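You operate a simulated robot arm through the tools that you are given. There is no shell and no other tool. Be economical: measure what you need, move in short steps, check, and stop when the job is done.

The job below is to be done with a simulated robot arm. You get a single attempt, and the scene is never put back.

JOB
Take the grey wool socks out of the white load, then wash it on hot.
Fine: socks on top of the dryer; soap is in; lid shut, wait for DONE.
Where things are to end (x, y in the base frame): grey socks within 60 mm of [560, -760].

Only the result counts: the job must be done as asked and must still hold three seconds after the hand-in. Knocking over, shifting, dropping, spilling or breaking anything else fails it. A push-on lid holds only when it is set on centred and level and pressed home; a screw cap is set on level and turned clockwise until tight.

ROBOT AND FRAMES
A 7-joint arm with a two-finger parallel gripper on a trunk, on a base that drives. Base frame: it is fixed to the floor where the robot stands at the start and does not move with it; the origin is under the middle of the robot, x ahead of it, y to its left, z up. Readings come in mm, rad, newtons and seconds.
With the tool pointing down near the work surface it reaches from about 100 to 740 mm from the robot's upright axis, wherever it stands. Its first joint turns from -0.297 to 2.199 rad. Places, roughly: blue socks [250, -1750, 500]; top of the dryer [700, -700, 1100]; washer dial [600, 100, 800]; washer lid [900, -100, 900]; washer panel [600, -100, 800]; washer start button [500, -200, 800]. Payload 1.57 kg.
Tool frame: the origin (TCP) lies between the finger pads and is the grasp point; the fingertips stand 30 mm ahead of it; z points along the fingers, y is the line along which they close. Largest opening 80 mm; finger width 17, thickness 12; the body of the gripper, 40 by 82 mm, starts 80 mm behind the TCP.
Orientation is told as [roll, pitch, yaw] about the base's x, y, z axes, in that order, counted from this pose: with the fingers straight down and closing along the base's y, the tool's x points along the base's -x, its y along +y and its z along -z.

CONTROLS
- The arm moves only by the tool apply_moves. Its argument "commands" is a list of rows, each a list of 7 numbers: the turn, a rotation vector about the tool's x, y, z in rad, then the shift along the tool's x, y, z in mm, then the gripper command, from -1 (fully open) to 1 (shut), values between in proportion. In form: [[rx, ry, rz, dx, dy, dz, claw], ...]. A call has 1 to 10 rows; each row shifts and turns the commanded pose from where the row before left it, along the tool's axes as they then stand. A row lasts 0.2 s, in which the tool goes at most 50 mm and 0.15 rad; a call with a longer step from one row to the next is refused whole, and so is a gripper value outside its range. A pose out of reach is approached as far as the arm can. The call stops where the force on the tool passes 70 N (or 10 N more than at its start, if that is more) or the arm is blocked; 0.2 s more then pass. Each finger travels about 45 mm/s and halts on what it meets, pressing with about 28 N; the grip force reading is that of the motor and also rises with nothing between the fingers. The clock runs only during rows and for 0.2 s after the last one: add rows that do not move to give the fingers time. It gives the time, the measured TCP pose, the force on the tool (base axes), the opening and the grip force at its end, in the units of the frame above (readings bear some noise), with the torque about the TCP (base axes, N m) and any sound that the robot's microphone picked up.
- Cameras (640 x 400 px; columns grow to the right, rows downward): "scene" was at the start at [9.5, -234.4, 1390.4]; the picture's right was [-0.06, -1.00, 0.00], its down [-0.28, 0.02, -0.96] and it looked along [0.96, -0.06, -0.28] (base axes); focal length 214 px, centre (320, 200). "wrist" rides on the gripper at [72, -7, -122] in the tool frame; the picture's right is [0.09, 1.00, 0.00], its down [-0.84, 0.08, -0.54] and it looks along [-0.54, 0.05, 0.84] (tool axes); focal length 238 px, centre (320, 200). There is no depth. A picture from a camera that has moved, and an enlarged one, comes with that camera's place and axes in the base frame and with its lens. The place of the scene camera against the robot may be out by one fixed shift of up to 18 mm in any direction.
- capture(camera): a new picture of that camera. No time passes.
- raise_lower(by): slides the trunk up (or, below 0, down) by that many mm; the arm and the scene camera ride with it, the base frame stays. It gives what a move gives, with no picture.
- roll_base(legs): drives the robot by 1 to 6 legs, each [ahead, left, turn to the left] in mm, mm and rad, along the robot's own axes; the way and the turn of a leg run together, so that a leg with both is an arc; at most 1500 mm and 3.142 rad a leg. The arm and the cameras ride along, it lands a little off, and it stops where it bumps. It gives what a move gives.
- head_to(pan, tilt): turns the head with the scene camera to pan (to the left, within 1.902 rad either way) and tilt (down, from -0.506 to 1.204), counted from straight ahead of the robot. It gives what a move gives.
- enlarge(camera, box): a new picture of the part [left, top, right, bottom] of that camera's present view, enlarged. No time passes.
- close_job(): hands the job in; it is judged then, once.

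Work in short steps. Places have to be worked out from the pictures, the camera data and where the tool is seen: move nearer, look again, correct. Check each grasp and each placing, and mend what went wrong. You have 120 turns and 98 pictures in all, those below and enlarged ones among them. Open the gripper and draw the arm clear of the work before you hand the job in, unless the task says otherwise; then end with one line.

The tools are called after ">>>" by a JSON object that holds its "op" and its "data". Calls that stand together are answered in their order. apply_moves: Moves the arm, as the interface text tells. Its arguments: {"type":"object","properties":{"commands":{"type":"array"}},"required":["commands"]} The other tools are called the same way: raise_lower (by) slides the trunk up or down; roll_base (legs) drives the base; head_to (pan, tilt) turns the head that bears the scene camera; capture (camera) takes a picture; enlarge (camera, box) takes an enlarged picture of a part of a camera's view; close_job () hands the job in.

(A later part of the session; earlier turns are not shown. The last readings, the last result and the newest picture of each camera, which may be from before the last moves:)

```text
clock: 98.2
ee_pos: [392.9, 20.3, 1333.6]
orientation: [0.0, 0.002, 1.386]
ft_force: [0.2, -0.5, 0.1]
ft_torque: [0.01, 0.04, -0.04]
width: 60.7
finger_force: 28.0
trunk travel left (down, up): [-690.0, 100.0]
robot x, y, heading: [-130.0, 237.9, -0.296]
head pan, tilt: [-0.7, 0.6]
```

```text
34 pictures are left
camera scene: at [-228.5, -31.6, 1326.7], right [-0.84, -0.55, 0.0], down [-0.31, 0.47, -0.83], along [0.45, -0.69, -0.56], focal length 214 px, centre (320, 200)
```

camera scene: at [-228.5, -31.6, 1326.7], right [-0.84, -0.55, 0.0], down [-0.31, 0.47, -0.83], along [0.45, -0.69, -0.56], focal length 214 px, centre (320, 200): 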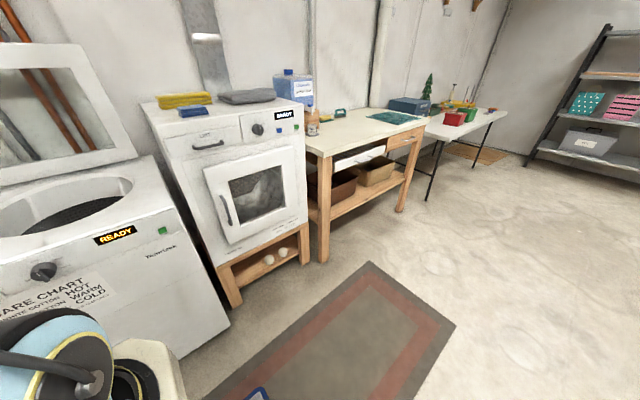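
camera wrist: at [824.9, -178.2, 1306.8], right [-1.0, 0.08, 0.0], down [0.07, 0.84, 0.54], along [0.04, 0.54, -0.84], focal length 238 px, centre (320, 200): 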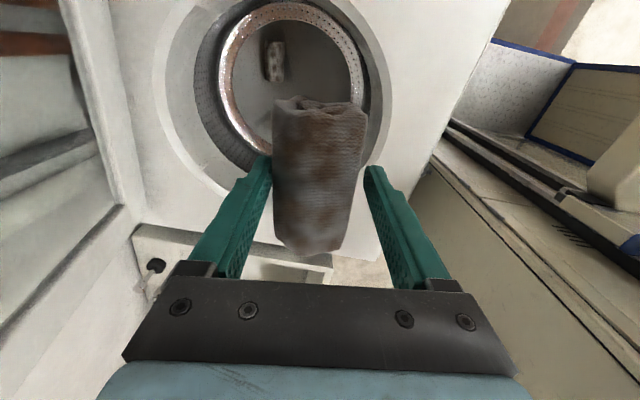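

Path to the dryer is clear. I estimate dryer top z≈1116, target ~80 mm behind the front edge. Drive right, ahead and turn slightly.

>>> {"op": "roll_base", "data": {"legs": [[0, -815, 0], [200, 0, 0.096]]}}

>>> {"op": "capture", "data": {"camera": "wrist"}}

>>> {"op": "head_to", "data": {"pan": -0.1, "tilt": 0.6}}

>>> {"op": "capture", "data": {"camera": "scene"}}

```text
clock: 103.8
ee_pos: [370.1, -771.3, 1333.5]
orientation: [0.002, 0.003, 1.492]
ft_force: [0.7, -0.4, 0.4]
ft_torque: [-0.02, 0.02, 0.03]
width: 60.8
finger_force: 28.4
trunk travel left (down, up): [-690.0, 100.0]
robot x, y, heading: [-168.8, -609.3, -0.19]
head pan, tilt: [-0.7, 0.6]
```

```text
33 pictures are left
camera wrist: at [371.1, -843.9, 1455.5], right [-1.0, -0.01, 0.0], down [-0.01, 0.84, 0.54], along [-0.01, 0.54, -0.84], focal length 238 px, centre (320, 200)
```

wrist: 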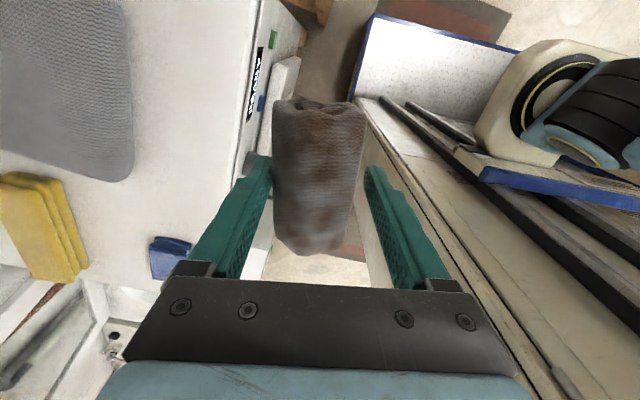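

```text
clock: 104.8
ee_pos: [369.7, -773.7, 1332.4]
orientation: [0.001, 0.001, 1.492]
ft_force: [0.6, -0.6, 0.0]
ft_torque: [0.01, 0.03, -0.01]
width: 60.8
finger_force: 27.8
trunk travel left (down, up): [-690.0, 100.0]
robot x, y, heading: [-171.3, -605.9, -0.19]
head pan, tilt: [-0.099, 0.6]
```

```text
32 pictures are left
camera scene: at [-212.8, -844.0, 1326.7], right [-0.29, -0.96, 0.0], down [-0.54, 0.16, -0.83], along [0.79, -0.24, -0.56], focal length 214 px, centre (320, 200)
```

scene: 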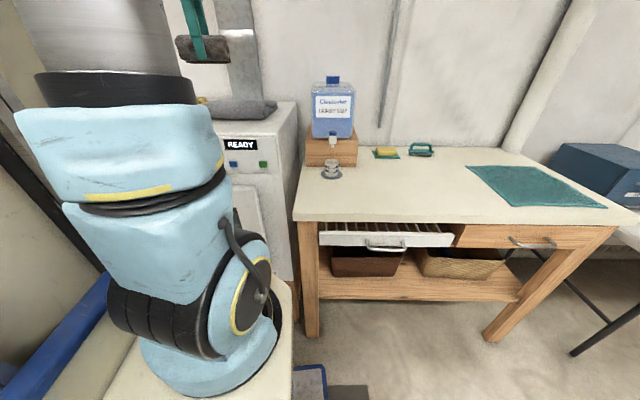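

Sweater front corner at ~(615,-738), dryer front edge at x≈472 there; I'll set the socks at ~(540,-758). Drive ahead 130 mm and check.

>>> {"op": "roll_base", "data": {"legs": [[130, 0, 0]]}}

>>> {"op": "apply_moves", "data": {"commands": [[0, 0, 0.07, 0, 0, 0, 1], [0, 0, 0.07, 0, 0, 0, 1]]}}

>>> {"op": "capture", "data": {"camera": "wrist"}}

```text
clock: 106.1
ee_pos: [498.7, -795.5, 1334.4]
orientation: [0.001, 0.001, 1.493]
ft_force: [-0.2, 0.2, -0.5]
ft_torque: [-0.03, 0.01, 0.0]
width: 61.0
finger_force: 28.1
trunk travel left (down, up): [-690.0, 100.0]
robot x, y, heading: [-44.5, -633.0, -0.193]
head pan, tilt: [-0.099, 0.6]
```

```text
clock: 106.7
ee_pos: [498.7, -796.4, 1333.3]
orientation: [-0.001, 0.001, 1.353]
ft_force: [-0.3, 0.1, 0.1]
ft_torque: [0.0, -0.01, -0.01]
width: 60.8
finger_force: 27.9
trunk travel left (down, up): [-690.0, 100.0]
robot x, y, heading: [-43.9, -632.8, -0.188]
head pan, tilt: [-0.099, 0.6]
```

```text
31 pictures are left
camera wrist: at [489.0, -866.8, 1454.9], right [-0.99, 0.13, 0.0], down [0.11, 0.83, 0.54], along [0.07, 0.54, -0.84], focal length 238 px, centre (320, 200)
```

wrist: 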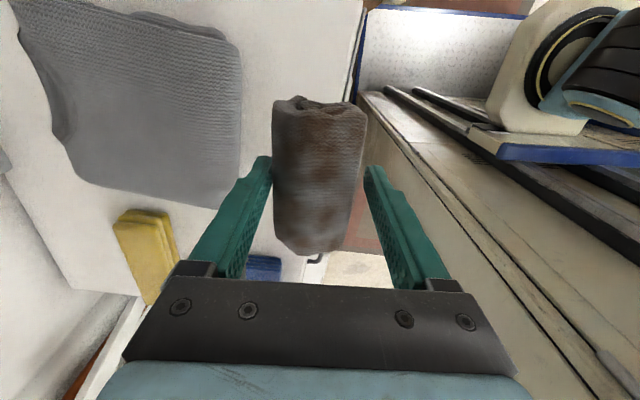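

The free strip between dryer edge (465) and sweater (615) centres at x≈540. Move there and lower to TCP 1225.

>>> {"op": "apply_moves", "data": {"commands": [[0, 0, 0, -23, -16, 0, 1], [0, 0, 0, -23, -16, 0, 1], [0, 0, 0, 0, 0, 36, 1], [0, 0, 0, 0, 0, 36, 1], [0, 0, 0, 0, 0, 34, 1]]}}

>>> {"op": "capture", "data": {"camera": "wrist"}}

```text
clock: 107.9
ee_pos: [540.3, -758.7, 1224.4]
orientation: [-0.001, 0.003, 1.352]
ft_force: [-0.2, 0.0, -0.3]
ft_torque: [0.03, -0.01, 0.0]
width: 60.7
finger_force: 27.9
trunk travel left (down, up): [-690.0, 100.0]
robot x, y, heading: [-46.2, -634.9, -0.188]
head pan, tilt: [-0.099, 0.6]
```

```text
30 pictures are left
camera wrist: at [531.6, -830.3, 1347.4], right [-0.99, 0.13, 0.0], down [0.11, 0.83, 0.54], along [0.07, 0.54, -0.84], focal length 238 px, centre (320, 200)
```

wrist: 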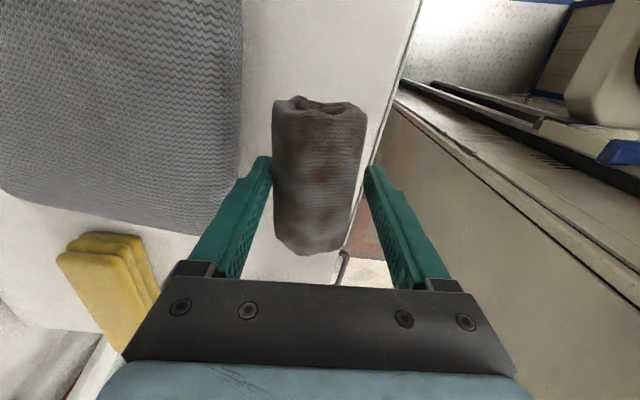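

Clearances good. Lower gently until contact.

>>> {"op": "apply_moves", "data": {"commands": [[0, 0, 0, 0, 0, 7, 1], [0, 0, 0, 0, 0, 7, 1], [0, 0, 0, 0, 0, 0, 1]]}}

>>> {"op": "apply_moves", "data": {"commands": [[0, 0, 0, 0, 0, 6, 1], [0, 0, 0, 0, 0, 6, 1], [0, 0, 0, 0, 0, 0, 1]]}}

```text
clock: 108.7
ee_pos: [540.3, -758.3, 1212.3]
orientation: [0.002, 0.003, 1.353]
ft_force: [-0.2, 0.6, -0.5]
ft_torque: [0.05, -0.02, 0.0]
width: 60.7
finger_force: 27.9
trunk travel left (down, up): [-690.0, 100.0]
robot x, y, heading: [-43.6, -631.1, -0.189]
head pan, tilt: [-0.099, 0.6]
```

```text
clock: 109.5
ee_pos: [539.9, -759.4, 1201.2]
orientation: [-0.001, 0.001, 1.351]
ft_force: [0.7, 0.0, -0.1]
ft_torque: [0.01, 0.0, 0.01]
width: 60.8
finger_force: 27.9
trunk travel left (down, up): [-690.0, 100.0]
robot x, y, heading: [-43.1, -630.5, -0.19]
head pan, tilt: [-0.099, 0.6]
```

>>> {"op": "apply_moves", "data": {"commands": [[0, 0, 0, 0, 0, 6, 1], [0, 0, 0, 0, 0, 6, 1], [0, 0, 0, 0, 0, 0, 1]]}}

>>> {"op": "apply_moves", "data": {"commands": [[0, 0, 0, 0, 0, 4, 1], [0, 0, 0, 0, 0, 4, 1], [0, 0, 0, 0, 0, 0, 1]]}}

>>> {"op": "capture", "data": {"camera": "wrist"}}

```text
clock: 110.3
ee_pos: [541.8, -756.5, 1189.3]
orientation: [0.0, 0.003, 1.352]
ft_force: [-0.1, 0.8, -0.3]
ft_torque: [0.0, 0.01, 0.02]
width: 61.1
finger_force: 27.6
trunk travel left (down, up): [-690.0, 100.0]
robot x, y, heading: [-41.7, -635.4, -0.192]
head pan, tilt: [-0.099, 0.6]
```

```text
clock: 111.1
ee_pos: [540.3, -756.7, 1181.2]
orientation: [-0.001, 0.001, 1.353]
ft_force: [0.2, -0.7, 0.1]
ft_torque: [0.02, -0.02, 0.0]
width: 61.1
finger_force: 26.9
trunk travel left (down, up): [-690.0, 100.0]
robot x, y, heading: [-44.2, -634.4, -0.19]
head pan, tilt: [-0.099, 0.6]
```

```text
29 pictures are left
camera wrist: at [530.6, -828.7, 1303.2], right [-0.99, 0.13, 0.0], down [0.11, 0.83, 0.54], along [0.07, 0.54, -0.84], focal length 238 px, centre (320, 200)
```

wrist: 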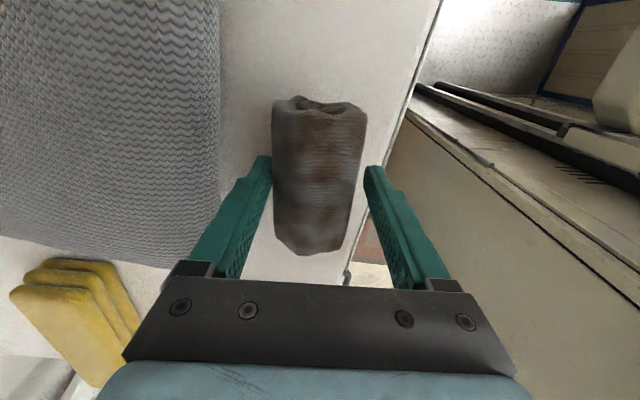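

>>> {"op": "apply_moves", "data": {"commands": [[0, 0, 0, 0, 0, 5, 1], [0, 0, 0, 0, 0, 5, 1], [0, 0, 0, 0, 0, 0, 1]]}}

>>> {"op": "apply_moves", "data": {"commands": [[0, 0, 0, 0, 0, 4, 1], [0, 0, 0, 0, 0, 4, 1], [0, 0, 0, 0, 0, 0, 1]]}}

```text
clock: 111.9
ee_pos: [539.3, -757.4, 1169.7]
orientation: [0.0, 0.0, 1.353]
ft_force: [0.4, 0.6, 0.0]
ft_torque: [-0.03, 0.03, -0.02]
width: 61.1
finger_force: 28.4
trunk travel left (down, up): [-690.0, 100.0]
robot x, y, heading: [-45.2, -633.3, -0.187]
head pan, tilt: [-0.099, 0.6]
```

```text
clock: 112.7
ee_pos: [540.1, -757.5, 1161.8]
orientation: [0.002, 0.002, 1.352]
ft_force: [-1.3, 0.1, -0.8]
ft_torque: [-0.02, -0.01, 0.0]
width: 61.1
finger_force: 28.2
trunk travel left (down, up): [-690.0, 100.0]
robot x, y, heading: [-45.4, -632.9, -0.19]
head pan, tilt: [-0.099, 0.6]
```

>>> {"op": "apply_moves", "data": {"commands": [[0, 0, 0, 0, 0, 4, 1], [0, 0, 0, 0, 0, 4, 1], [0, 0, 0, 0, 0, 0, 1]]}}

>>> {"op": "apply_moves", "data": {"commands": [[0, 0, 0, 0, 0, 4, 1], [0, 0, 0, 0, 0, 4, 1], [0, 0, 0, 0, 0, 0, 1]]}}

>>> {"op": "capture", "data": {"camera": "wrist"}}

```text
clock: 113.5
ee_pos: [539.3, -758.2, 1157.1]
orientation: [-0.006, 0.0, 1.353]
ft_force: [2.8, 0.4, 35.5]
ft_torque: [0.01, -0.11, 0.01]
width: 61.1
finger_force: 28.1
trunk travel left (down, up): [-690.0, 100.0]
robot x, y, heading: [-42.9, -632.3, -0.187]
head pan, tilt: [-0.099, 0.6]
```

```text
clock: 114.3
ee_pos: [538.9, -757.9, 1150.8]
orientation: [-0.007, 0.003, 1.352]
ft_force: [0.1, -5.8, 56.3]
ft_torque: [0.16, 1.26, 0.24]
width: 60.9
finger_force: 27.3
trunk travel left (down, up): [-690.0, 100.0]
robot x, y, heading: [-40.5, -633.5, -0.186]
head pan, tilt: [-0.099, 0.6]
```

```text
28 pictures are left
camera wrist: at [529.2, -829.0, 1272.5], right [-0.99, 0.13, -0.01], down [0.1, 0.83, 0.54], along [0.07, 0.54, -0.84], focal length 238 px, centre (320, 200)
```

wrist: 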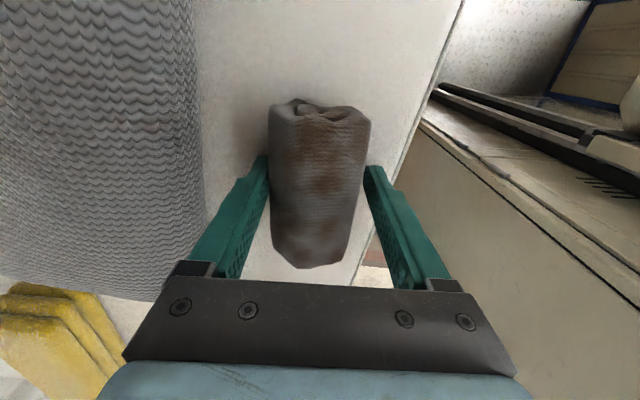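

Socks are on the dryer top. Open and lift clear.

>>> {"op": "apply_moves", "data": {"commands": [[0, 0, 0, 0, 0, -3, 1], [0, 0, 0, 0, 0, 0, -0.9], [0, 0, 0, 0, 0, 0, -0.9], [0, 0, 0, 0, 0, 0, -0.9], [0, 0, 0, 0, 0, -20, -0.9], [0, 0, 0, 0, 0, -40, -0.9], [0, 0, 0, 0, 0, -40, -0.9], [0, 0, 0, 0, 0, -40, -0.9]]}}

>>> {"op": "capture", "data": {"camera": "wrist"}}

```text
clock: 116.1
ee_pos: [544.0, -756.8, 1290.9]
orientation: [0.001, 0.003, 1.353]
ft_force: [-0.1, -1.5, 0.7]
ft_torque: [-0.03, -0.01, 0.07]
width: 75.9
finger_force: 0.1
trunk travel left (down, up): [-690.0, 100.0]
robot x, y, heading: [-43.6, -630.8, -0.188]
head pan, tilt: [-0.099, 0.6]
```

```text
27 pictures are left
camera wrist: at [533.9, -828.4, 1413.2], right [-0.99, 0.13, 0.0], down [0.11, 0.83, 0.54], along [0.07, 0.54, -0.84], focal length 238 px, centre (320, 200)
```

wrist: 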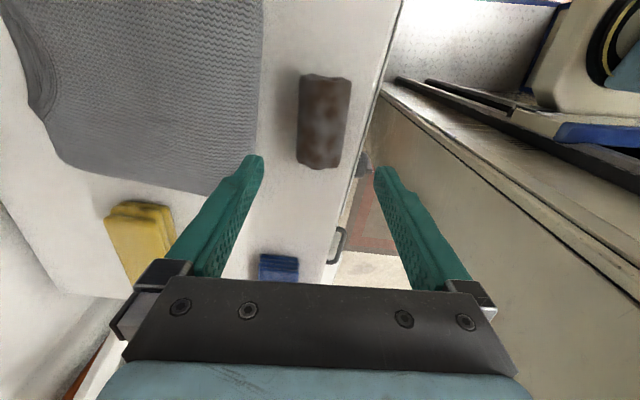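

Socks lie at about (538,-754). Now drive back to the washer.

>>> {"op": "roll_base", "data": {"legs": [[-330, 0, 0], [0, 0, -0.095], [0, 842, 0]]}}

>>> {"op": "head_to", "data": {"pan": -0.2, "tilt": 0.4}}

>>> {"op": "capture", "data": {"camera": "scene"}}

```text
clock: 122.9
ee_pos: [427.0, 59.4, 1290.6]
orientation: [-0.001, 0.001, 1.269]
ft_force: [0.4, 0.1, 0.0]
ft_torque: [0.01, 0.0, -0.02]
width: 76.1
finger_force: 0.1
trunk travel left (down, up): [-690.0, 100.0]
robot x, y, heading: [-146.4, 233.2, -0.27]
head pan, tilt: [-0.099, 0.6]
```

```text
clock: 123.6
ee_pos: [427.3, 60.2, 1290.8]
orientation: [-0.001, 0.0, 1.269]
ft_force: [0.0, 0.3, -0.8]
ft_torque: [-0.01, 0.01, -0.02]
width: 76.0
finger_force: 0.1
trunk travel left (down, up): [-690.0, 100.0]
robot x, y, heading: [-150.7, 235.0, -0.27]
head pan, tilt: [-0.201, 0.4]
```

```text
26 pictures are left
camera scene: at [-208.8, -8.0, 1344.8], right [-0.46, -0.89, 0.0], down [-0.35, 0.18, -0.92], along [0.82, -0.42, -0.39], focal length 214 px, centre (320, 200)
```

scene: 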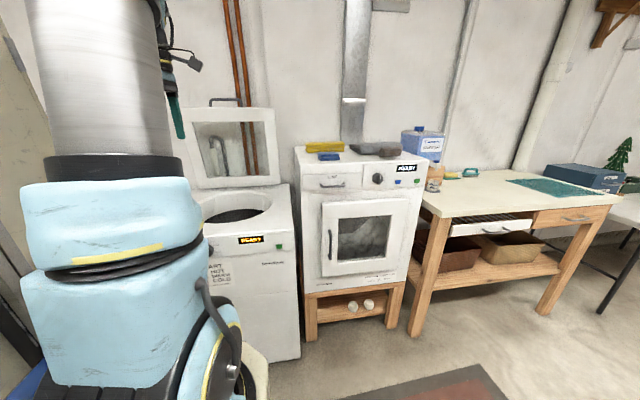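

Everything stands. Drive up to the washer, slightly short of last time.

>>> {"op": "roll_base", "data": {"legs": [[355, 2, -0.013]]}}

```text
clock: 125.9
ee_pos: [758.1, -51.8, 1291.3]
orientation: [0.0, 0.003, 1.242]
ft_force: [-0.6, 0.9, 0.9]
ft_torque: [0.05, -0.03, -0.03]
width: 75.9
finger_force: 0.1
trunk travel left (down, up): [-690.0, 100.0]
robot x, y, heading: [183.5, 136.1, -0.301]
head pan, tilt: [-0.201, 0.4]
```

>>> {"op": "apply_moves", "data": {"commands": [[0, 0, -0.038, 0, 0, -35, 0], [0, 0, 0, 0, 0, -35, 0.45], [0, 0, 0, 0, 0, -34, 0.45]]}}

>>> {"op": "apply_moves", "data": {"commands": [[0.1225, 0, 0, 0, 0, 0, 0.45], [0.1225, 0, 0, 0, 0, 0, 0.45], [0.1225, 0, 0, 0, 0, 0, 0.45], [0.1225, 0, 0, 0, 0, 0, 0.45], [0.1225, 0, 0, 0, 0, 0, 0.45], [0.1225, 0, 0, 0, 0, 0, 0.45], [0.1225, 0, 0, 0, 0, 0, 0.45], [0.1225, 0, 0, 0, 0, 0, 0.45], [0.1225, 0, 0, 0, 0, 0, 0.45], [0.1225, 0, 0, 0, 0, 0, 0.45]]}}

>>> {"op": "apply_moves", "data": {"commands": [[0, 0, 0, -1.7, -14, 38.9, 0.45], [0, 0, 0, -1.7, -14, 38.9, 0.45], [0, 0, 0, -1.7, -14, 38.9, 0.45], [0, 0, 0, -1.7, -14, 38.9, 0.45], [0, 0, 0, -1.7, -14, 38.9, 0.45], [0, 0, 0, -1.7, -14, 38.9, 0.45]]}}

>>> {"op": "capture", "data": {"camera": "wrist"}}

```text
clock: 126.7
ee_pos: [757.9, -54.4, 1392.0]
orientation: [0.001, 0.001, 1.278]
ft_force: [-0.3, 0.3, -0.3]
ft_torque: [0.01, -0.02, -0.01]
width: 21.8
finger_force: 0.1
trunk travel left (down, up): [-690.0, 100.0]
robot x, y, heading: [187.1, 135.8, -0.298]
head pan, tilt: [-0.201, 0.4]
```

```text
clock: 128.9
ee_pos: [773.1, -51.2, 1393.6]
orientation: [-1.224, 0.002, 1.279]
ft_force: [0.1, 0.2, 0.2]
ft_torque: [0.03, 0.02, 0.02]
width: 22.0
finger_force: 0.1
out of reach, approached as far as the arm can: row 9, 10
trunk travel left (down, up): [-690.0, 100.0]
robot x, y, heading: [188.0, 135.7, -0.299]
head pan, tilt: [-0.201, 0.4]
```

```text
clock: 130.3
ee_pos: [1011.3, -113.3, 1393.5]
orientation: [-1.227, 0.003, 1.28]
ft_force: [-0.6, 1.4, 0.7]
ft_torque: [0.01, 0.04, 0.01]
width: 21.9
finger_force: 0.1
trunk travel left (down, up): [-690.0, 100.0]
robot x, y, heading: [185.6, 132.7, -0.302]
head pan, tilt: [-0.201, 0.4]
```

```text
25 pictures are left
camera wrist: at [881.3, -150.3, 1440.8], right [-0.35, 0.01, -0.94], down [-0.27, 0.96, 0.11], along [0.9, 0.29, -0.33], focal length 238 px, centre (320, 200)
```

wrist: 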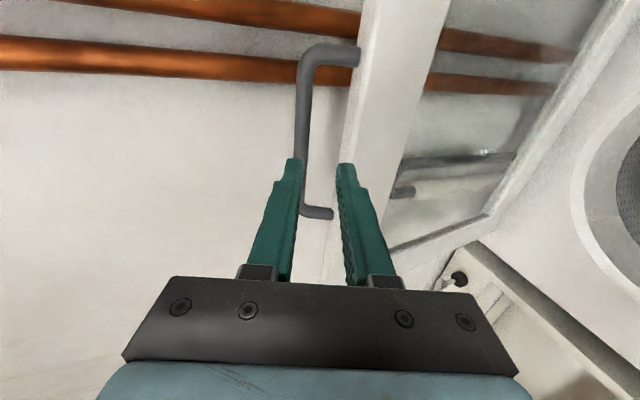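

The bar is ~16 mm above the finger axis and ~60 mm ahead. Shift and advance.

>>> {"op": "apply_moves", "data": {"commands": [[0, 0, 0, 8, -16, 0, 0.45], [0, 0, 0, 0, 0, 20, 0.45], [0, 0, 0, 0, 0, 15, 0.45]]}}

>>> {"op": "capture", "data": {"camera": "wrist"}}

```text
clock: 131.1
ee_pos: [1046.4, -131.5, 1396.9]
orientation: [-1.228, 0.003, 1.28]
ft_force: [0.6, 0.1, 1.0]
ft_torque: [0.01, 0.04, -0.03]
width: 22.0
finger_force: 0.1
trunk travel left (down, up): [-690.0, 100.0]
robot x, y, heading: [188.7, 132.9, -0.3]
head pan, tilt: [-0.201, 0.4]
```

```text
24 pictures are left
camera wrist: at [917.3, -168.6, 1444.3], right [-0.35, 0.01, -0.94], down [-0.27, 0.96, 0.11], along [0.9, 0.29, -0.33], focal length 238 px, centre (320, 200)
```

wrist: 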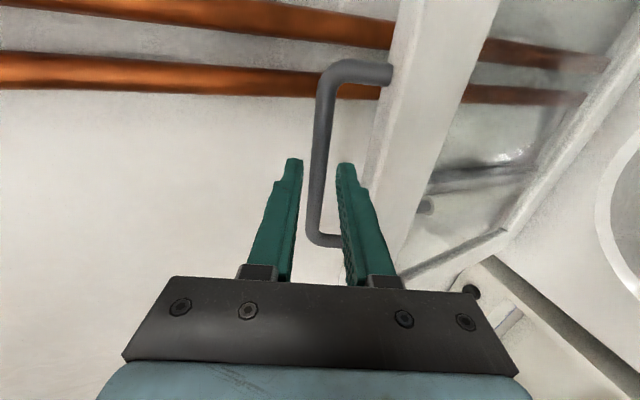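

>>> {"op": "apply_moves", "data": {"commands": [[0, 0, 0, 0, 0, 10, 0.45], [0, 0, 0, 0, 0, 10, 0.45], [0, 0, 0, 0, 0, 0, 1], [0, 0, 0, 0, 0, 0, 1], [0, 0, 0, 0, 0, 0, 1]]}}

```text
clock: 132.3
ee_pos: [1065.6, -136.4, 1388.7]
orientation: [-1.225, 0.0, 1.279]
ft_force: [-0.3, 0.8, -0.2]
ft_torque: [-0.02, 0.0, -0.01]
width: 0.1
finger_force: 21.1
trunk travel left (down, up): [-690.0, 100.0]
robot x, y, heading: [183.2, 137.6, -0.307]
head pan, tilt: [-0.201, 0.4]
```

Closed on nothing — the bar is farther ahead. Reopen and look after advancing a little.

>>> {"op": "apply_moves", "data": {"commands": [[0, 0, 0, 0, 0, 0, 0.45], [0, 0, 0, 0, 0, 0, 0.45], [0, 0, 0, 0, 0, 12, 0.45], [0, 0, 0, 0, 0, 12, 0.45]]}}

>>> {"op": "capture", "data": {"camera": "wrist"}}

```text
clock: 133.3
ee_pos: [1085.2, -142.5, 1378.8]
orientation: [-1.225, 0.0, 1.279]
ft_force: [0.1, 0.0, 0.1]
ft_torque: [0.0, -0.01, -0.01]
width: 22.1
finger_force: 0.0
trunk travel left (down, up): [-690.0, 100.0]
robot x, y, heading: [188.4, 140.6, -0.299]
head pan, tilt: [-0.201, 0.4]
```

```text
23 pictures are left
camera wrist: at [957.0, -179.0, 1428.5], right [-0.35, 0.01, -0.94], down [-0.27, 0.96, 0.11], along [0.9, 0.29, -0.33], focal length 238 px, centre (320, 200)
```

wrist: 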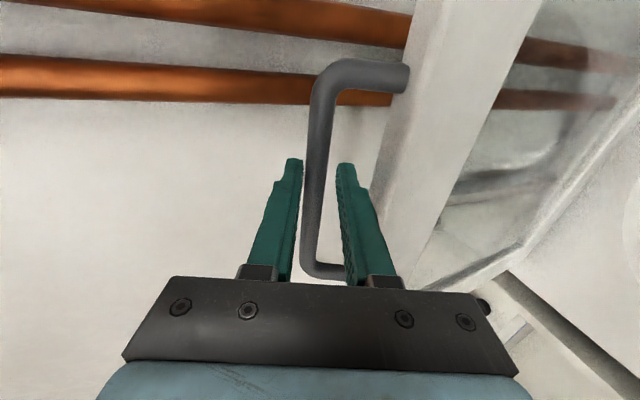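

>>> {"op": "apply_moves", "data": {"commands": [[0, 0, 0, 0, -3, 4, 0.45], [0, 0, 0, 0, 0, 0, 1], [0, 0, 0, 0, 0, 0, 1], [0, 0, 0, 0, 0, 0, 1]]}}

```text
clock: 134.3
ee_pos: [1090.8, -143.1, 1380.8]
orientation: [-1.227, 0.003, 1.281]
ft_force: [0.0, 0.4, -0.7]
ft_torque: [0.25, 0.0, -0.37]
width: 13.7
finger_force: 30.2
trunk travel left (down, up): [-690.0, 100.0]
robot x, y, heading: [185.7, 135.4, -0.3]
head pan, tilt: [-0.201, 0.4]
```

Gripped (13.7 mm). I now follow the arc in reverse, un-tilting the tool step by step.

>>> {"op": "apply_moves", "data": {"commands": [[-0.075, 0, 0, 0, 4.4, -12.2, 1], [-0.075, 0, 0, 0, 5.3, -11.9, 1], [-0.075, 0, 0, 0, 6.2, -11.4, 1], [-0.075, 0, 0, 0, 7.0, -10.9, 1]]}}

```text
clock: 135.3
ee_pos: [1043.9, -126.9, 1378.3]
orientation: [-0.917, 0.002, 1.279]
ft_force: [8.1, 4.2, -22.8]
ft_torque: [0.58, -0.04, -0.13]
width: 13.9
finger_force: 30.1
trunk travel left (down, up): [-690.0, 100.0]
robot x, y, heading: [185.4, 139.5, -0.3]
head pan, tilt: [-0.201, 0.4]
```

Works with modest force. Continue.

>>> {"op": "apply_moves", "data": {"commands": [[-0.075, 0, 0, 0, 10.0, -8.0, 1], [-0.075, 0, 0, 0, 10.4, -7.3, 1], [-0.075, 0, 0, 0, 10.6, -6.9, 1], [-0.075, 0, 0, 0, 11, -6.3, 1]]}}

```text
clock: 136.3
ee_pos: [995.0, -113.9, 1372.8]
orientation: [-0.625, 0.001, 1.281]
ft_force: [10.0, 11.8, -14.9]
ft_torque: [0.53, -0.18, -0.19]
width: 13.7
finger_force: 30.6
trunk travel left (down, up): [-690.0, 100.0]
robot x, y, heading: [189.5, 137.0, -0.302]
head pan, tilt: [-0.201, 0.4]
```

>>> {"op": "apply_moves", "data": {"commands": [[-0.075, 0, 0, 0, 12.1, -3.9, 1], [-0.075, 0, 0, 0, 12.4, -2.9, 1], [-0.075, 0, 0, 0, 12.5, -2.0, 1], [-0.075, 0, 0, 0, 12.7, -1.0, 1], [-0.075, 0, 0, 0, 12.7, 1.6, 1], [-0.075, 0, 0, 0, 12.5, 2.5, 1], [-0.075, 0, 0, 0, 12.3, 3.5, 1], [-0.075, 0, 0, 0, 12, 4.4, 1]]}}

```text
clock: 138.1
ee_pos: [905.6, -88.5, 1333.3]
orientation: [-0.02, 0.002, 1.277]
ft_force: [10.9, 5.9, -11.4]
ft_torque: [0.45, -0.38, -0.46]
width: 13.9
finger_force: 31.1
trunk travel left (down, up): [-690.0, 100.0]
robot x, y, heading: [189.0, 133.7, -0.298]
head pan, tilt: [-0.201, 0.4]
```

Tool is vertical again, lid at about 62°. Continue lowering along the arc.

>>> {"op": "apply_moves", "data": {"commands": [[-0.02, 0, 0, 0, 17.4, 9.9, 1], [0, 0, 0, 0, 17.4, 9.9, 1], [0, 0, 0, 0, 18.2, 12.8, 1], [0, 0, 0, 0, 18.2, 12.8, 1], [0, 0, 0, 0, 16.8, 14.6, 1], [0, 0, 0, 0, 16.8, 14.6, 1]]}}

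>>> {"op": "apply_moves", "data": {"commands": [[0, 0, 0, 0, 15.3, 16.1, 1], [0, 0, 0, 0, 15.3, 16.1, 1], [0, 0, 0, 0, 13.6, 17.7, 1], [0, 0, 0, 0, 13.6, 17.7, 1], [0, 0, 0, 0, 11.8, 18.9, 1], [0, 0, 0, 0, 11.8, 18.9, 1]]}}

```text
clock: 139.5
ee_pos: [805.0, -60.5, 1258.4]
orientation: [-0.006, 0.001, 1.278]
ft_force: [23.6, -0.5, -19.8]
ft_torque: [-0.27, -0.49, -0.54]
width: 13.8
finger_force: 30.2
trunk travel left (down, up): [-690.0, 100.0]
robot x, y, heading: [185.7, 136.4, -0.305]
head pan, tilt: [-0.201, 0.4]
```

```text
clock: 140.9
ee_pos: [723.9, -34.7, 1151.9]
orientation: [-0.004, 0.002, 1.279]
ft_force: [-1.5, 1.0, 4.0]
ft_torque: [0.05, 0.07, 0.03]
width: 0.4
finger_force: 21.6
trunk travel left (down, up): [-690.0, 100.0]
robot x, y, heading: [186.8, 138.8, -0.298]
head pan, tilt: [-0.201, 0.4]
```

The bar slipped out of the grip. I look at the lid.

>>> {"op": "capture", "data": {"camera": "wrist"}}

```text
22 pictures are left
camera wrist: at [709.3, -105.6, 1274.1], right [-0.98, 0.2, 0.0], down [0.17, 0.83, 0.54], along [0.11, 0.53, -0.84], focal length 238 px, centre (320, 200)
```

wrist: 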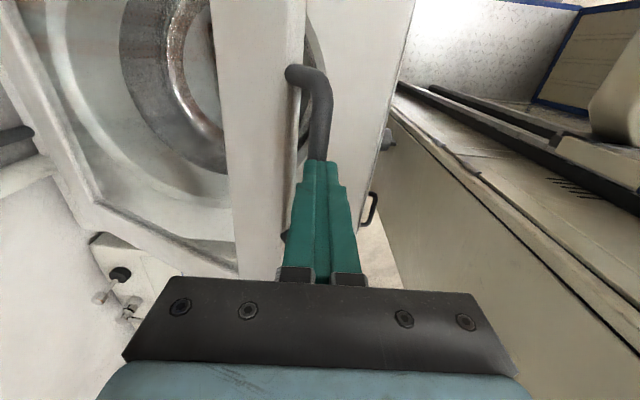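

The lid stays up on its own (friction/damper) with the bar just under the fingertips. I'll push it closed: move the closed fingers back over the lid frame and press down.

>>> {"op": "apply_moves", "data": {"commands": [[0, 0, 0, 0, 0, -10, 1], [0, 0, 0, 0, -22, 0, 1], [0, 0, 0, 0, -22, 0, 1]]}}

>>> {"op": "capture", "data": {"camera": "wrist"}}

```text
clock: 141.7
ee_pos: [769.2, -47.1, 1162.9]
orientation: [-0.005, 0.003, 1.279]
ft_force: [0.4, 0.6, 0.9]
ft_torque: [-0.01, -0.01, -0.03]
width: 0.0
finger_force: 20.9
trunk travel left (down, up): [-690.0, 100.0]
robot x, y, heading: [186.1, 136.9, -0.3]
head pan, tilt: [-0.201, 0.4]
```

```text
21 pictures are left
camera wrist: at [754.4, -117.8, 1285.1], right [-0.98, 0.2, 0.0], down [0.16, 0.83, 0.54], along [0.11, 0.53, -0.84], focal length 238 px, centre (320, 200)
```

wrist: 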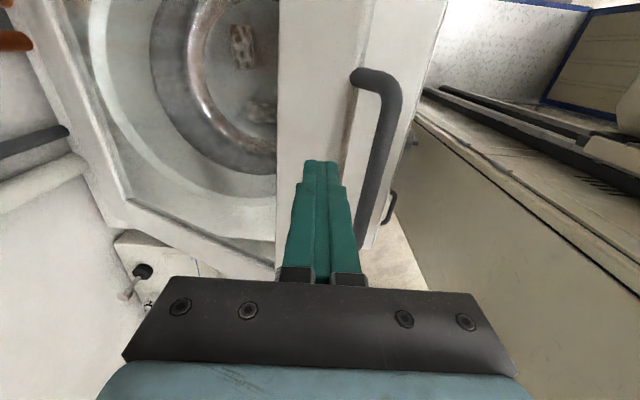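

Fingers are over the frame. Press down progressively.

>>> {"op": "apply_moves", "data": {"commands": [[0, 0, 0, 0, 0, 20, 1], [0, 0, 0, 0, 0, 20, 1], [0, 0, 0, 0, 3, 20, 1], [0, 0, 0, 0, 4, 20, 1], [0, 0, 0, 0, 4, 20, 1], [0, 0, 0, 0, 4, 20, 1]]}}

>>> {"op": "capture", "data": {"camera": "wrist"}}

```text
clock: 143.1
ee_pos: [754.9, -42.6, 1042.5]
orientation: [-0.005, 0.004, 1.28]
ft_force: [0.1, 0.9, 1.3]
ft_torque: [0.05, 0.0, 0.0]
width: 0.0
finger_force: 21.1
trunk travel left (down, up): [-690.0, 100.0]
robot x, y, heading: [189.6, 133.7, -0.302]
head pan, tilt: [-0.201, 0.4]
```

```text
20 pictures are left
camera wrist: at [738.4, -113.3, 1165.0], right [-0.98, 0.2, 0.0], down [0.16, 0.83, 0.54], along [0.11, 0.53, -0.84], focal length 238 px, centre (320, 200)
```

wrist: 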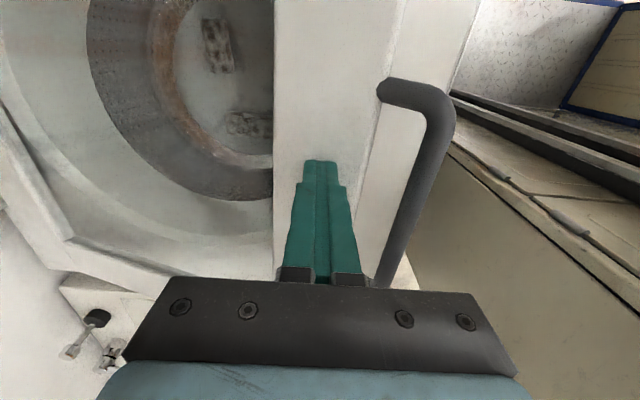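

>>> {"op": "apply_moves", "data": {"commands": [[0, 0, 0, 0, 4, 18, 1], [0, 0, 0, 0, 4, 18, 1], [0, 0, 0, 0, 4, 16, 1], [0, 0, 0, 0, 3, 12, 1]]}}

>>> {"op": "apply_moves", "data": {"commands": [[0, 0, 0, 0, 2, 8, 1], [0, 0, 0, 0, 2, 8, 1], [0, 0, 0, 0, 2, 6, 1]]}}

>>> {"op": "capture", "data": {"camera": "wrist"}}

```text
clock: 144.1
ee_pos: [740.4, -39.7, 981.2]
orientation: [-0.004, 0.004, 1.277]
ft_force: [0.3, -1.4, 1.8]
ft_torque: [-0.02, -0.04, 0.02]
width: 0.0
finger_force: 21.4
trunk travel left (down, up): [-690.0, 100.0]
robot x, y, heading: [185.0, 133.2, -0.297]
head pan, tilt: [-0.201, 0.4]
```

```text
clock: 144.9
ee_pos: [733.3, -36.5, 957.4]
orientation: [-0.007, 0.002, 1.28]
ft_force: [0.5, 0.7, 0.9]
ft_torque: [0.04, -0.01, 0.02]
width: 0.3
finger_force: 21.3
trunk travel left (down, up): [-690.0, 100.0]
robot x, y, heading: [187.5, 136.5, -0.299]
head pan, tilt: [-0.201, 0.4]
```

```text
19 pictures are left
camera wrist: at [718.9, -107.2, 1080.4], right [-0.98, 0.2, 0.0], down [0.16, 0.83, 0.54], along [0.11, 0.53, -0.84], focal length 238 px, centre (320, 200)
```

wrist: 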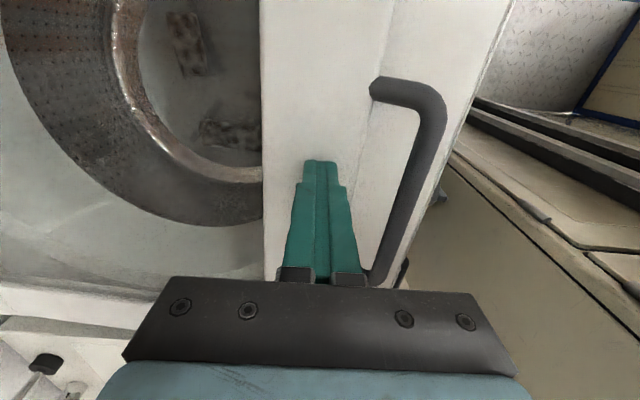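

The lid has followed down. Press until light contact force shows it's fully shut.

>>> {"op": "apply_moves", "data": {"commands": [[0, 0, 0, 0, 0, 6, 1], [0, 0, 0, 0, 0, 6, 1], [0, 0, 0, 0, 0, 0, 1]]}}

>>> {"op": "apply_moves", "data": {"commands": [[0, 0, 0, 0, 0, 4, 1], [0, 0, 0, 0, 0, 4, 1], [0, 0, 0, 0, 0, 0, 1]]}}

```text
clock: 145.7
ee_pos: [734.3, -39.6, 944.7]
orientation: [-0.006, 0.003, 1.28]
ft_force: [0.0, 0.2, -0.6]
ft_torque: [0.02, -0.02, -0.01]
width: 0.0
finger_force: 21.0
trunk travel left (down, up): [-690.0, 100.0]
robot x, y, heading: [185.7, 133.7, -0.3]
head pan, tilt: [-0.201, 0.4]
```

```text
clock: 146.5
ee_pos: [735.9, -37.8, 937.3]
orientation: [-0.004, 0.002, 1.278]
ft_force: [-0.7, -0.8, -0.8]
ft_torque: [0.01, -0.01, 0.0]
width: 0.0
finger_force: 21.3
trunk travel left (down, up): [-690.0, 100.0]
robot x, y, heading: [188.1, 134.2, -0.297]
head pan, tilt: [-0.201, 0.4]
```

>>> {"op": "apply_moves", "data": {"commands": [[0, 0, 0, 0, 0, 4, 1], [0, 0, 0, 0, 0, 4, 1], [0, 0, 0, 0, 0, 4, 1], [0, 0, 0, 0, 0, 0, 1]]}}

>>> {"op": "apply_moves", "data": {"commands": [[0, 0, 0, 0, 0, 4, 1], [0, 0, 0, 0, 0, 4, 1], [0, 0, 0, 0, 0, 0, 1]]}}

```text
clock: 147.5
ee_pos: [736.2, -37.3, 926.9]
orientation: [-0.009, 0.002, 1.279]
ft_force: [-5.3, -5.1, 37.4]
ft_torque: [-0.01, 0.27, 0.19]
width: 0.0
finger_force: 20.9
trunk travel left (down, up): [-690.0, 100.0]
robot x, y, heading: [188.0, 134.8, -0.301]
head pan, tilt: [-0.201, 0.4]
```

```text
clock: 147.9
ee_pos: [736.3, -36.8, 927.7]
orientation: [-0.014, 0.004, 1.278]
ft_force: [-18.1, 0.4, 46.8]
ft_torque: [0.28, 0.66, 0.03]
width: 0.1
finger_force: 20.9
trunk travel left (down, up): [-690.0, 100.0]
robot x, y, heading: [186.0, 136.1, -0.303]
head pan, tilt: [-0.201, 0.4]
stopped in row 1: the force on the tool passed its limit at 82 N (the readings are from after the stop); the commanded pose is now the measured one
```

Hard stop with force: lid is shut (top at z≈898). I lift off, back the base away to face the panel, and reorient the gripper for the dial.

>>> {"op": "apply_moves", "data": {"commands": [[0, 0, 0, 0, 0, -30, 1], [0, 0, 0, 0, 0, -40, 1], [0, 0, 0, 0, 0, -40, 1], [0, 0, 0, 0, 0, -40, 1]]}}

>>> {"op": "roll_base", "data": {"legs": [[-240, 0, 0], [0, 80, 0]]}}

>>> {"op": "apply_moves", "data": {"commands": [[0, 0, 0.145, 0, 0, 0, -0.3], [0, 0, 0.145, 0, 0, 0, -0.3], [0, 0, 0.145, 0, 0, 0, -0.3], [0, 0, 0.145, 0, 0, 0, -0.3], [0, 0, 0.145, 0, 0, 0, -0.3], [0, 0, 0.145, 0, 0, 0, -0.3], [0, 0, 0.145, 0, 0, 0, -0.3], [0, 0, 0.145, 0, 0, 0, -0.3], [0, 0, 0.145, 0, 0, 0, -0.3], [0, 0, 0.145, 0, 0, 0, -0.3]]}}

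```text
clock: 148.9
ee_pos: [735.6, -37.6, 1074.1]
orientation: [-0.008, 0.003, 1.279]
ft_force: [0.9, -0.9, 0.0]
ft_torque: [0.0, 0.05, -0.02]
width: 0.0
finger_force: 21.0
trunk travel left (down, up): [-690.0, 100.0]
robot x, y, heading: [187.1, 138.2, -0.298]
head pan, tilt: [-0.201, 0.4]
```

```text
clock: 151.3
ee_pos: [530.9, 113.3, 1073.1]
orientation: [-0.011, 0.001, 1.282]
ft_force: [-0.4, 0.5, 0.3]
ft_torque: [-0.04, 0.0, 0.0]
width: 0.1
finger_force: 21.3
trunk travel left (down, up): [-690.0, 100.0]
robot x, y, heading: [-16.7, 281.5, -0.3]
head pan, tilt: [-0.201, 0.4]
```

```text
clock: 153.5
ee_pos: [531.7, 111.7, 1074.6]
orientation: [-0.004, -0.012, -0.171]
ft_force: [-0.1, -0.3, 0.5]
ft_torque: [0.01, 0.0, -0.01]
width: 51.9
finger_force: 0.0
trunk travel left (down, up): [-690.0, 100.0]
robot x, y, heading: [-17.1, 279.4, -0.294]
head pan, tilt: [-0.201, 0.4]
```

>>> {"op": "apply_moves", "data": {"commands": [[0, 0, 0.129, 0, 0, 0, -0.3], [0, -0.145, 0, 20, 0, 0, -0.3], [0, -0.145, 0, 20, 0, 0, -0.3], [0, -0.145, 0, 20, 0, 0, -0.3], [0, -0.145, 0, 0, 0, 0, -0.3], [0, -0.145, 0, 0, 0, 0, -0.3], [0, -0.145, 0, 0, 0, 0, -0.3], [0, -0.145, 0, 0, 0, 0, -0.3], [0, -0.145, 0, 0, 0, 0, -0.3], [0, -0.145, 0, 0, 0, 0, -0.3]]}}

>>> {"op": "apply_moves", "data": {"commands": [[0, -0.13, 0, 0, 0, 0, -0.3], [0, -0.124, 0, 0, 0, 0, -0.3], [0, 0, 0, 20, 0, 0, -0.3], [0, 0, 0, 40, 0, 0, -0.3], [0, 0, 0, 40, 0, 0, -0.3]]}}

>>> {"op": "capture", "data": {"camera": "wrist"}}

```text
clock: 155.9
ee_pos: [589.6, 91.4, 1105.8]
orientation: [-0.051, -1.349, -0.394]
ft_force: [0.6, 0.5, 0.4]
ft_torque: [-0.02, 0.01, 0.03]
width: 51.8
finger_force: 0.0
out of reach, approached as far as the arm can: row 6, 7, 8, 9, 10
trunk travel left (down, up): [-690.0, 100.0]
robot x, y, heading: [-18.8, 284.2, -0.293]
head pan, tilt: [-0.201, 0.4]
stopped in row 10: the arm was blocked; the commanded pose is now the measured one
```

```text
clock: 157.1
ee_pos: [597.6, 103.6, 1014.0]
orientation: [-3.097, -1.523, 2.668]
ft_force: [0.6, -0.5, 0.3]
ft_torque: [0.03, -0.01, 0.01]
width: 51.9
finger_force: 0.0
trunk travel left (down, up): [-690.0, 100.0]
robot x, y, heading: [-14.4, 280.5, -0.297]
head pan, tilt: [-0.201, 0.4]
```

```text
18 pictures are left
camera wrist: at [487.5, 147.6, 937.5], right [0.42, 0.9, -0.09], down [-0.5, 0.31, 0.81], along [0.76, -0.29, 0.58], focal length 238 px, centre (320, 200)
```

wrist: 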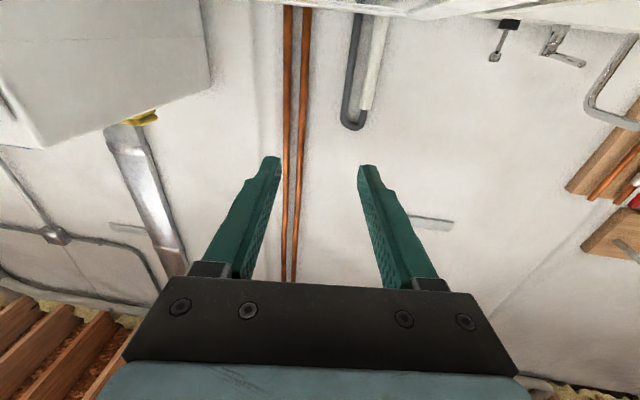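

Tool is horizontal but yawed ~0.12 rad too far right. I back the base 92 mm, correct yaw/pitch, and go down to dial height.

>>> {"op": "roll_base", "data": {"legs": [[-95, 0, 0]]}}

>>> {"op": "apply_moves", "data": {"commands": [[-0.125, 0, 0, 0, 0, 0, -0.3], [0, 0.05, 0, 0, 0, 0, -0.3], [0, 0, 0, 36, -8, 0, -0.3], [0, 0, 0, 36, -8, 0, -0.3], [0, 0, 0, 36, -8, 0, -0.3], [0, 0, 0, 36, -8, 0, -0.3], [0, 0, 0, 36, -6, 0, -0.3]]}}

>>> {"op": "capture", "data": {"camera": "wrist"}}

```text
clock: 158.2
ee_pos: [506.7, 129.9, 1013.1]
orientation: [-3.023, -1.525, 2.59]
ft_force: [-1.0, -0.6, -0.1]
ft_torque: [0.0, 0.01, 0.01]
width: 51.9
finger_force: 0.1
trunk travel left (down, up): [-690.0, 100.0]
robot x, y, heading: [-107.9, 311.3, -0.299]
head pan, tilt: [-0.201, 0.4]
```

```text
clock: 159.8
ee_pos: [520.4, 114.8, 847.7]
orientation: [-1.405, -1.555, 1.088]
ft_force: [-0.8, 0.1, 0.4]
ft_torque: [0.02, 0.0, 0.01]
width: 52.1
finger_force: 0.1
out of reach, approached as far as the arm can: row 5, 6, 7
trunk travel left (down, up): [-690.0, 100.0]
robot x, y, heading: [-106.8, 309.7, -0.3]
head pan, tilt: [-0.201, 0.4]
```

```text
17 pictures are left
camera wrist: at [399.8, 145.3, 777.1], right [0.31, 0.94, -0.11], down [-0.48, 0.25, 0.84], along [0.82, -0.21, 0.54], focal length 238 px, centre (320, 200)
```

wrist: 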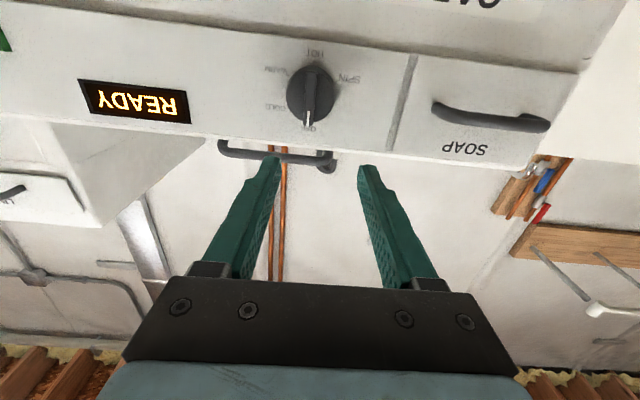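

The panel is square ahead; dial appears at z≈808. I lower with the trunk by 40 mm.

>>> {"op": "raise_lower", "data": {"by": -40}}

>>> {"op": "capture", "data": {"camera": "wrist"}}

```text
clock: 160.7
ee_pos: [519.3, 115.1, 808.4]
orientation: [-1.354, -1.555, 1.037]
ft_force: [0.7, 0.2, -0.1]
ft_torque: [-0.05, 0.01, 0.0]
width: 51.9
finger_force: 0.1
trunk travel left (down, up): [-650.0, 140.0]
robot x, y, heading: [-108.1, 311.3, -0.294]
head pan, tilt: [-0.201, 0.4]
```

```text
16 pictures are left
camera wrist: at [399.8, 145.5, 737.1], right [0.31, 0.94, -0.11], down [-0.48, 0.25, 0.84], along [0.82, -0.21, 0.54], focal length 238 px, centre (320, 200)
```

wrist: 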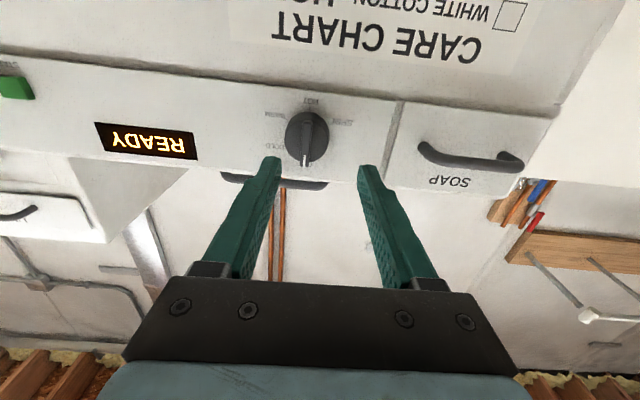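

Dial at about (608,71,811): ~99 mm ahead and 14 mm to the right of the tool axis. Shift and advance 45 mm.

>>> {"op": "apply_moves", "data": {"commands": [[0, 0, 0, -3, -14, 0, -0.3], [0, 0, 0, 0, 0, 22, 0], [0, 0, 0, 0, 0, 22, 0]]}}

>>> {"op": "enlarge", "data": {"camera": "wrist", "box": [200, 50, 440, 290]}}

```text
clock: 161.5
ee_pos: [559.3, 98.6, 815.1]
orientation: [-1.332, -1.552, 1.005]
ft_force: [0.3, 0.3, -0.1]
ft_torque: [0.03, -0.01, -0.03]
width: 40.0
finger_force: 0.0
out of reach, approached as far as the arm can: row 1, 2, 3
trunk travel left (down, up): [-650.0, 140.0]
robot x, y, heading: [-109.5, 312.9, -0.298]
head pan, tilt: [-0.201, 0.4]
```

```text
1.67 times, centred on (320, 170) of wrist
camera zoom: at [440.9, 130.5, 744.8], right [0.32, 0.94, -0.11], down [-0.48, 0.26, 0.84], along [0.82, -0.21, 0.53], focal length 397 px, centre (320, 250)
```

zoom: 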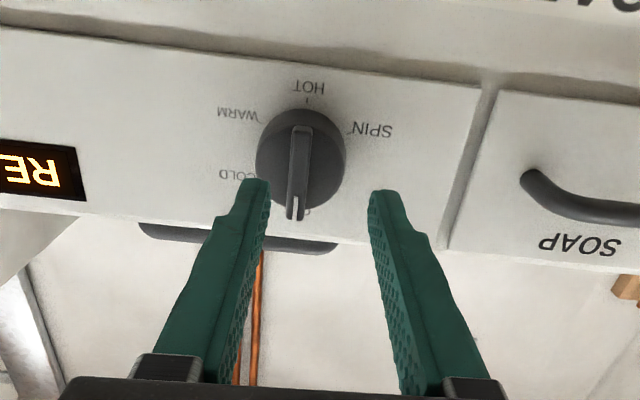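

The arm is at its low limit. I raise the arm 120 mm and lower the trunk 127 mm to regain freedom.

>>> {"op": "apply_moves", "data": {"commands": [[0, 0, 0, -40, 0, -5, 0], [0, 0, 0, -40, 0, 0, 0], [0, 0, 0, -40, 0, 0, 0]]}}

>>> {"op": "raise_lower", "data": {"by": -122}}

>>> {"op": "apply_moves", "data": {"commands": [[0, 0, 0, 0, -12, 0, 0], [0, 0, 0, 0, 0, 0, 0]]}}

>>> {"op": "enlarge", "data": {"camera": "wrist", "box": [200, 50, 440, 290]}}

```text
clock: 162.3
ee_pos: [556.7, 103.3, 935.4]
orientation: [-1.335, -1.553, 1.017]
ft_force: [-0.4, -0.6, -0.5]
ft_torque: [-0.02, -0.03, 0.01]
width: 40.0
finger_force: 0.0
trunk travel left (down, up): [-650.0, 140.0]
robot x, y, heading: [-111.1, 310.6, -0.3]
head pan, tilt: [-0.201, 0.4]
```

```text
clock: 163.8
ee_pos: [556.6, 102.7, 812.6]
orientation: [-1.358, -1.555, 1.043]
ft_force: [0.2, 0.7, 0.7]
ft_torque: [0.01, 0.04, -0.01]
width: 40.1
finger_force: 0.1
trunk travel left (down, up): [-528.0, 262.0]
robot x, y, heading: [-110.1, 311.9, -0.302]
head pan, tilt: [-0.201, 0.4]
```

```text
clock: 164.4
ee_pos: [552.4, 91.0, 811.1]
orientation: [-1.358, -1.554, 1.04]
ft_force: [0.0, 0.4, 0.3]
ft_torque: [0.0, -0.03, -0.01]
width: 39.9
finger_force: 0.0
trunk travel left (down, up): [-528.0, 262.0]
robot x, y, heading: [-108.9, 313.0, -0.3]
head pan, tilt: [-0.201, 0.4]
```

```text
1.67 times, centred on (320, 170) of wrist
camera zoom: at [433.9, 121.4, 741.0], right [0.31, 0.94, -0.11], down [-0.48, 0.25, 0.84], along [0.82, -0.21, 0.54], focal length 397 px, centre (320, 250)
```

zoom: 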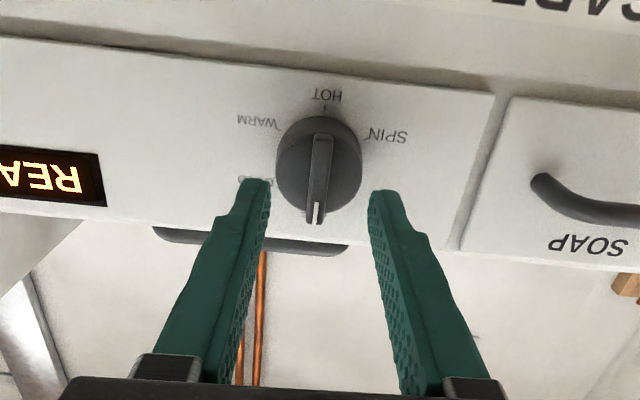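

Well aligned with the dial's grip bar. Narrow to 26 mm, advance 28 mm and close on the bar.

>>> {"op": "apply_moves", "data": {"commands": [[0, 0, 0, 0, 0, 10, 0.35], [0, 0, 0, 0, 0, 10, 0.35], [0, 0, 0, 0, 0, 8, 0.35]]}}

>>> {"op": "enlarge", "data": {"camera": "wrist", "box": [200, 50, 440, 290]}}

```text
clock: 165.2
ee_pos: [578.9, 82.9, 810.8]
orientation: [-1.388, -1.553, 1.072]
ft_force: [0.0, -0.1, 0.1]
ft_torque: [0.04, -0.01, 0.02]
width: 26.0
finger_force: 0.1
trunk travel left (down, up): [-528.0, 262.0]
robot x, y, heading: [-108.6, 310.9, -0.305]
head pan, tilt: [-0.201, 0.4]
```

```text
1.67 times, centred on (320, 170) of wrist
camera zoom: at [459.7, 113.3, 740.6], right [0.31, 0.94, -0.11], down [-0.48, 0.25, 0.84], along [0.82, -0.21, 0.54], focal length 397 px, centre (320, 250)
```

zoom: 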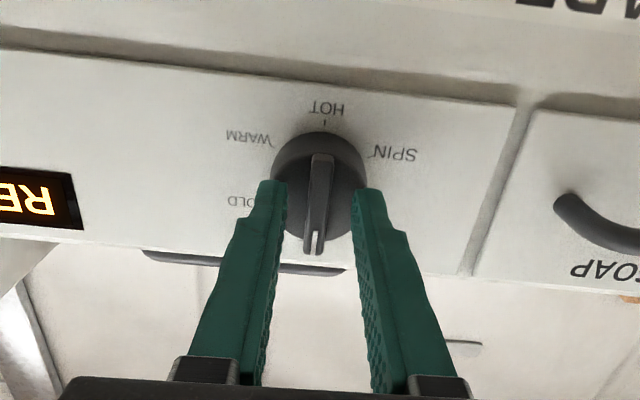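

>>> {"op": "apply_moves", "data": {"commands": [[0, 0, 0, -4, 0, 6, 0.35], [0, 0, 0, 0, 0, 6, 0.35], [0, 0, 0, 0, 0, 0, 1], [0, 0, 0, 0, 0, 0, 1], [0, 0, 0, 0, 0, 0, 1]]}}

```text
clock: 165.8
ee_pos: [582.9, 84.7, 813.5]
orientation: [-0.905, -1.55, 0.593]
ft_force: [-24.4, 4.0, 10.6]
ft_torque: [-0.06, -0.56, 0.25]
width: 22.8
finger_force: 0.0
trunk travel left (down, up): [-528.0, 262.0]
robot x, y, heading: [-115.0, 310.9, -0.298]
head pan, tilt: [-0.201, 0.4]
stopped in row 2: the force on the tool passed its limit at 84 N (the readings are from after the stop); the commanded pose is now the measured one
```

Fingertips touched the knob face; back 3 mm and close on the bar.

>>> {"op": "apply_moves", "data": {"commands": [[0, 0, 0, 0, 0, -3, 0.4], [0, 0, 0, 0, 0, 0, 1], [0, 0, 0, 0, 0, 0, 1], [0, 0, 0, 0, 0, 0, 1]]}}

```text
clock: 166.8
ee_pos: [581.0, 82.8, 810.8]
orientation: [-0.82, -1.545, 0.502]
ft_force: [-2.1, -14.7, -2.6]
ft_torque: [0.46, -0.03, -0.16]
width: 9.1
finger_force: 27.1
trunk travel left (down, up): [-528.0, 262.0]
robot x, y, heading: [-109.8, 312.1, -0.297]
head pan, tilt: [-0.201, 0.4]
```

Gripped the dial bar (9 mm). Turn clockwise 60° first.

>>> {"op": "apply_moves", "data": {"commands": [[0, 0, 0.105, 0, 0, 0, 1], [0, 0, 0.105, 0, 0, 0, 1], [0, 0, 0.105, 0, 0, 0, 1], [0, 0, 0.105, 0, 0, 0, 1], [0, 0, 0.105, 0, 0, 0, 1], [0, 0, 0.105, 0, 0, 0, 1], [0, 0, 0.105, 0, 0, 0, 1], [0, 0, 0.105, 0, 0, 0, 1], [0, 0, 0.105, 0, 0, 0, 1], [0, 0, 0.105, 0, 0, 0, 1]]}}

```text
clock: 167.5
ee_pos: [580.4, 83.1, 814.3]
orientation: [1.382, -1.375, -1.759]
ft_force: [-4.4, -29.6, -13.7]
ft_torque: [0.06, 0.1, -0.51]
width: 8.5
finger_force: 27.6
out of reach, approached as far as the arm can: row 1, 2, 3
trunk travel left (down, up): [-528.0, 262.0]
robot x, y, heading: [-109.3, 310.4, -0.299]
head pan, tilt: [-0.201, 0.4]
stopped in row 3: the force on the tool passed its limit at 76 N (the readings are from after the stop); the commanded pose is now the measured one
```

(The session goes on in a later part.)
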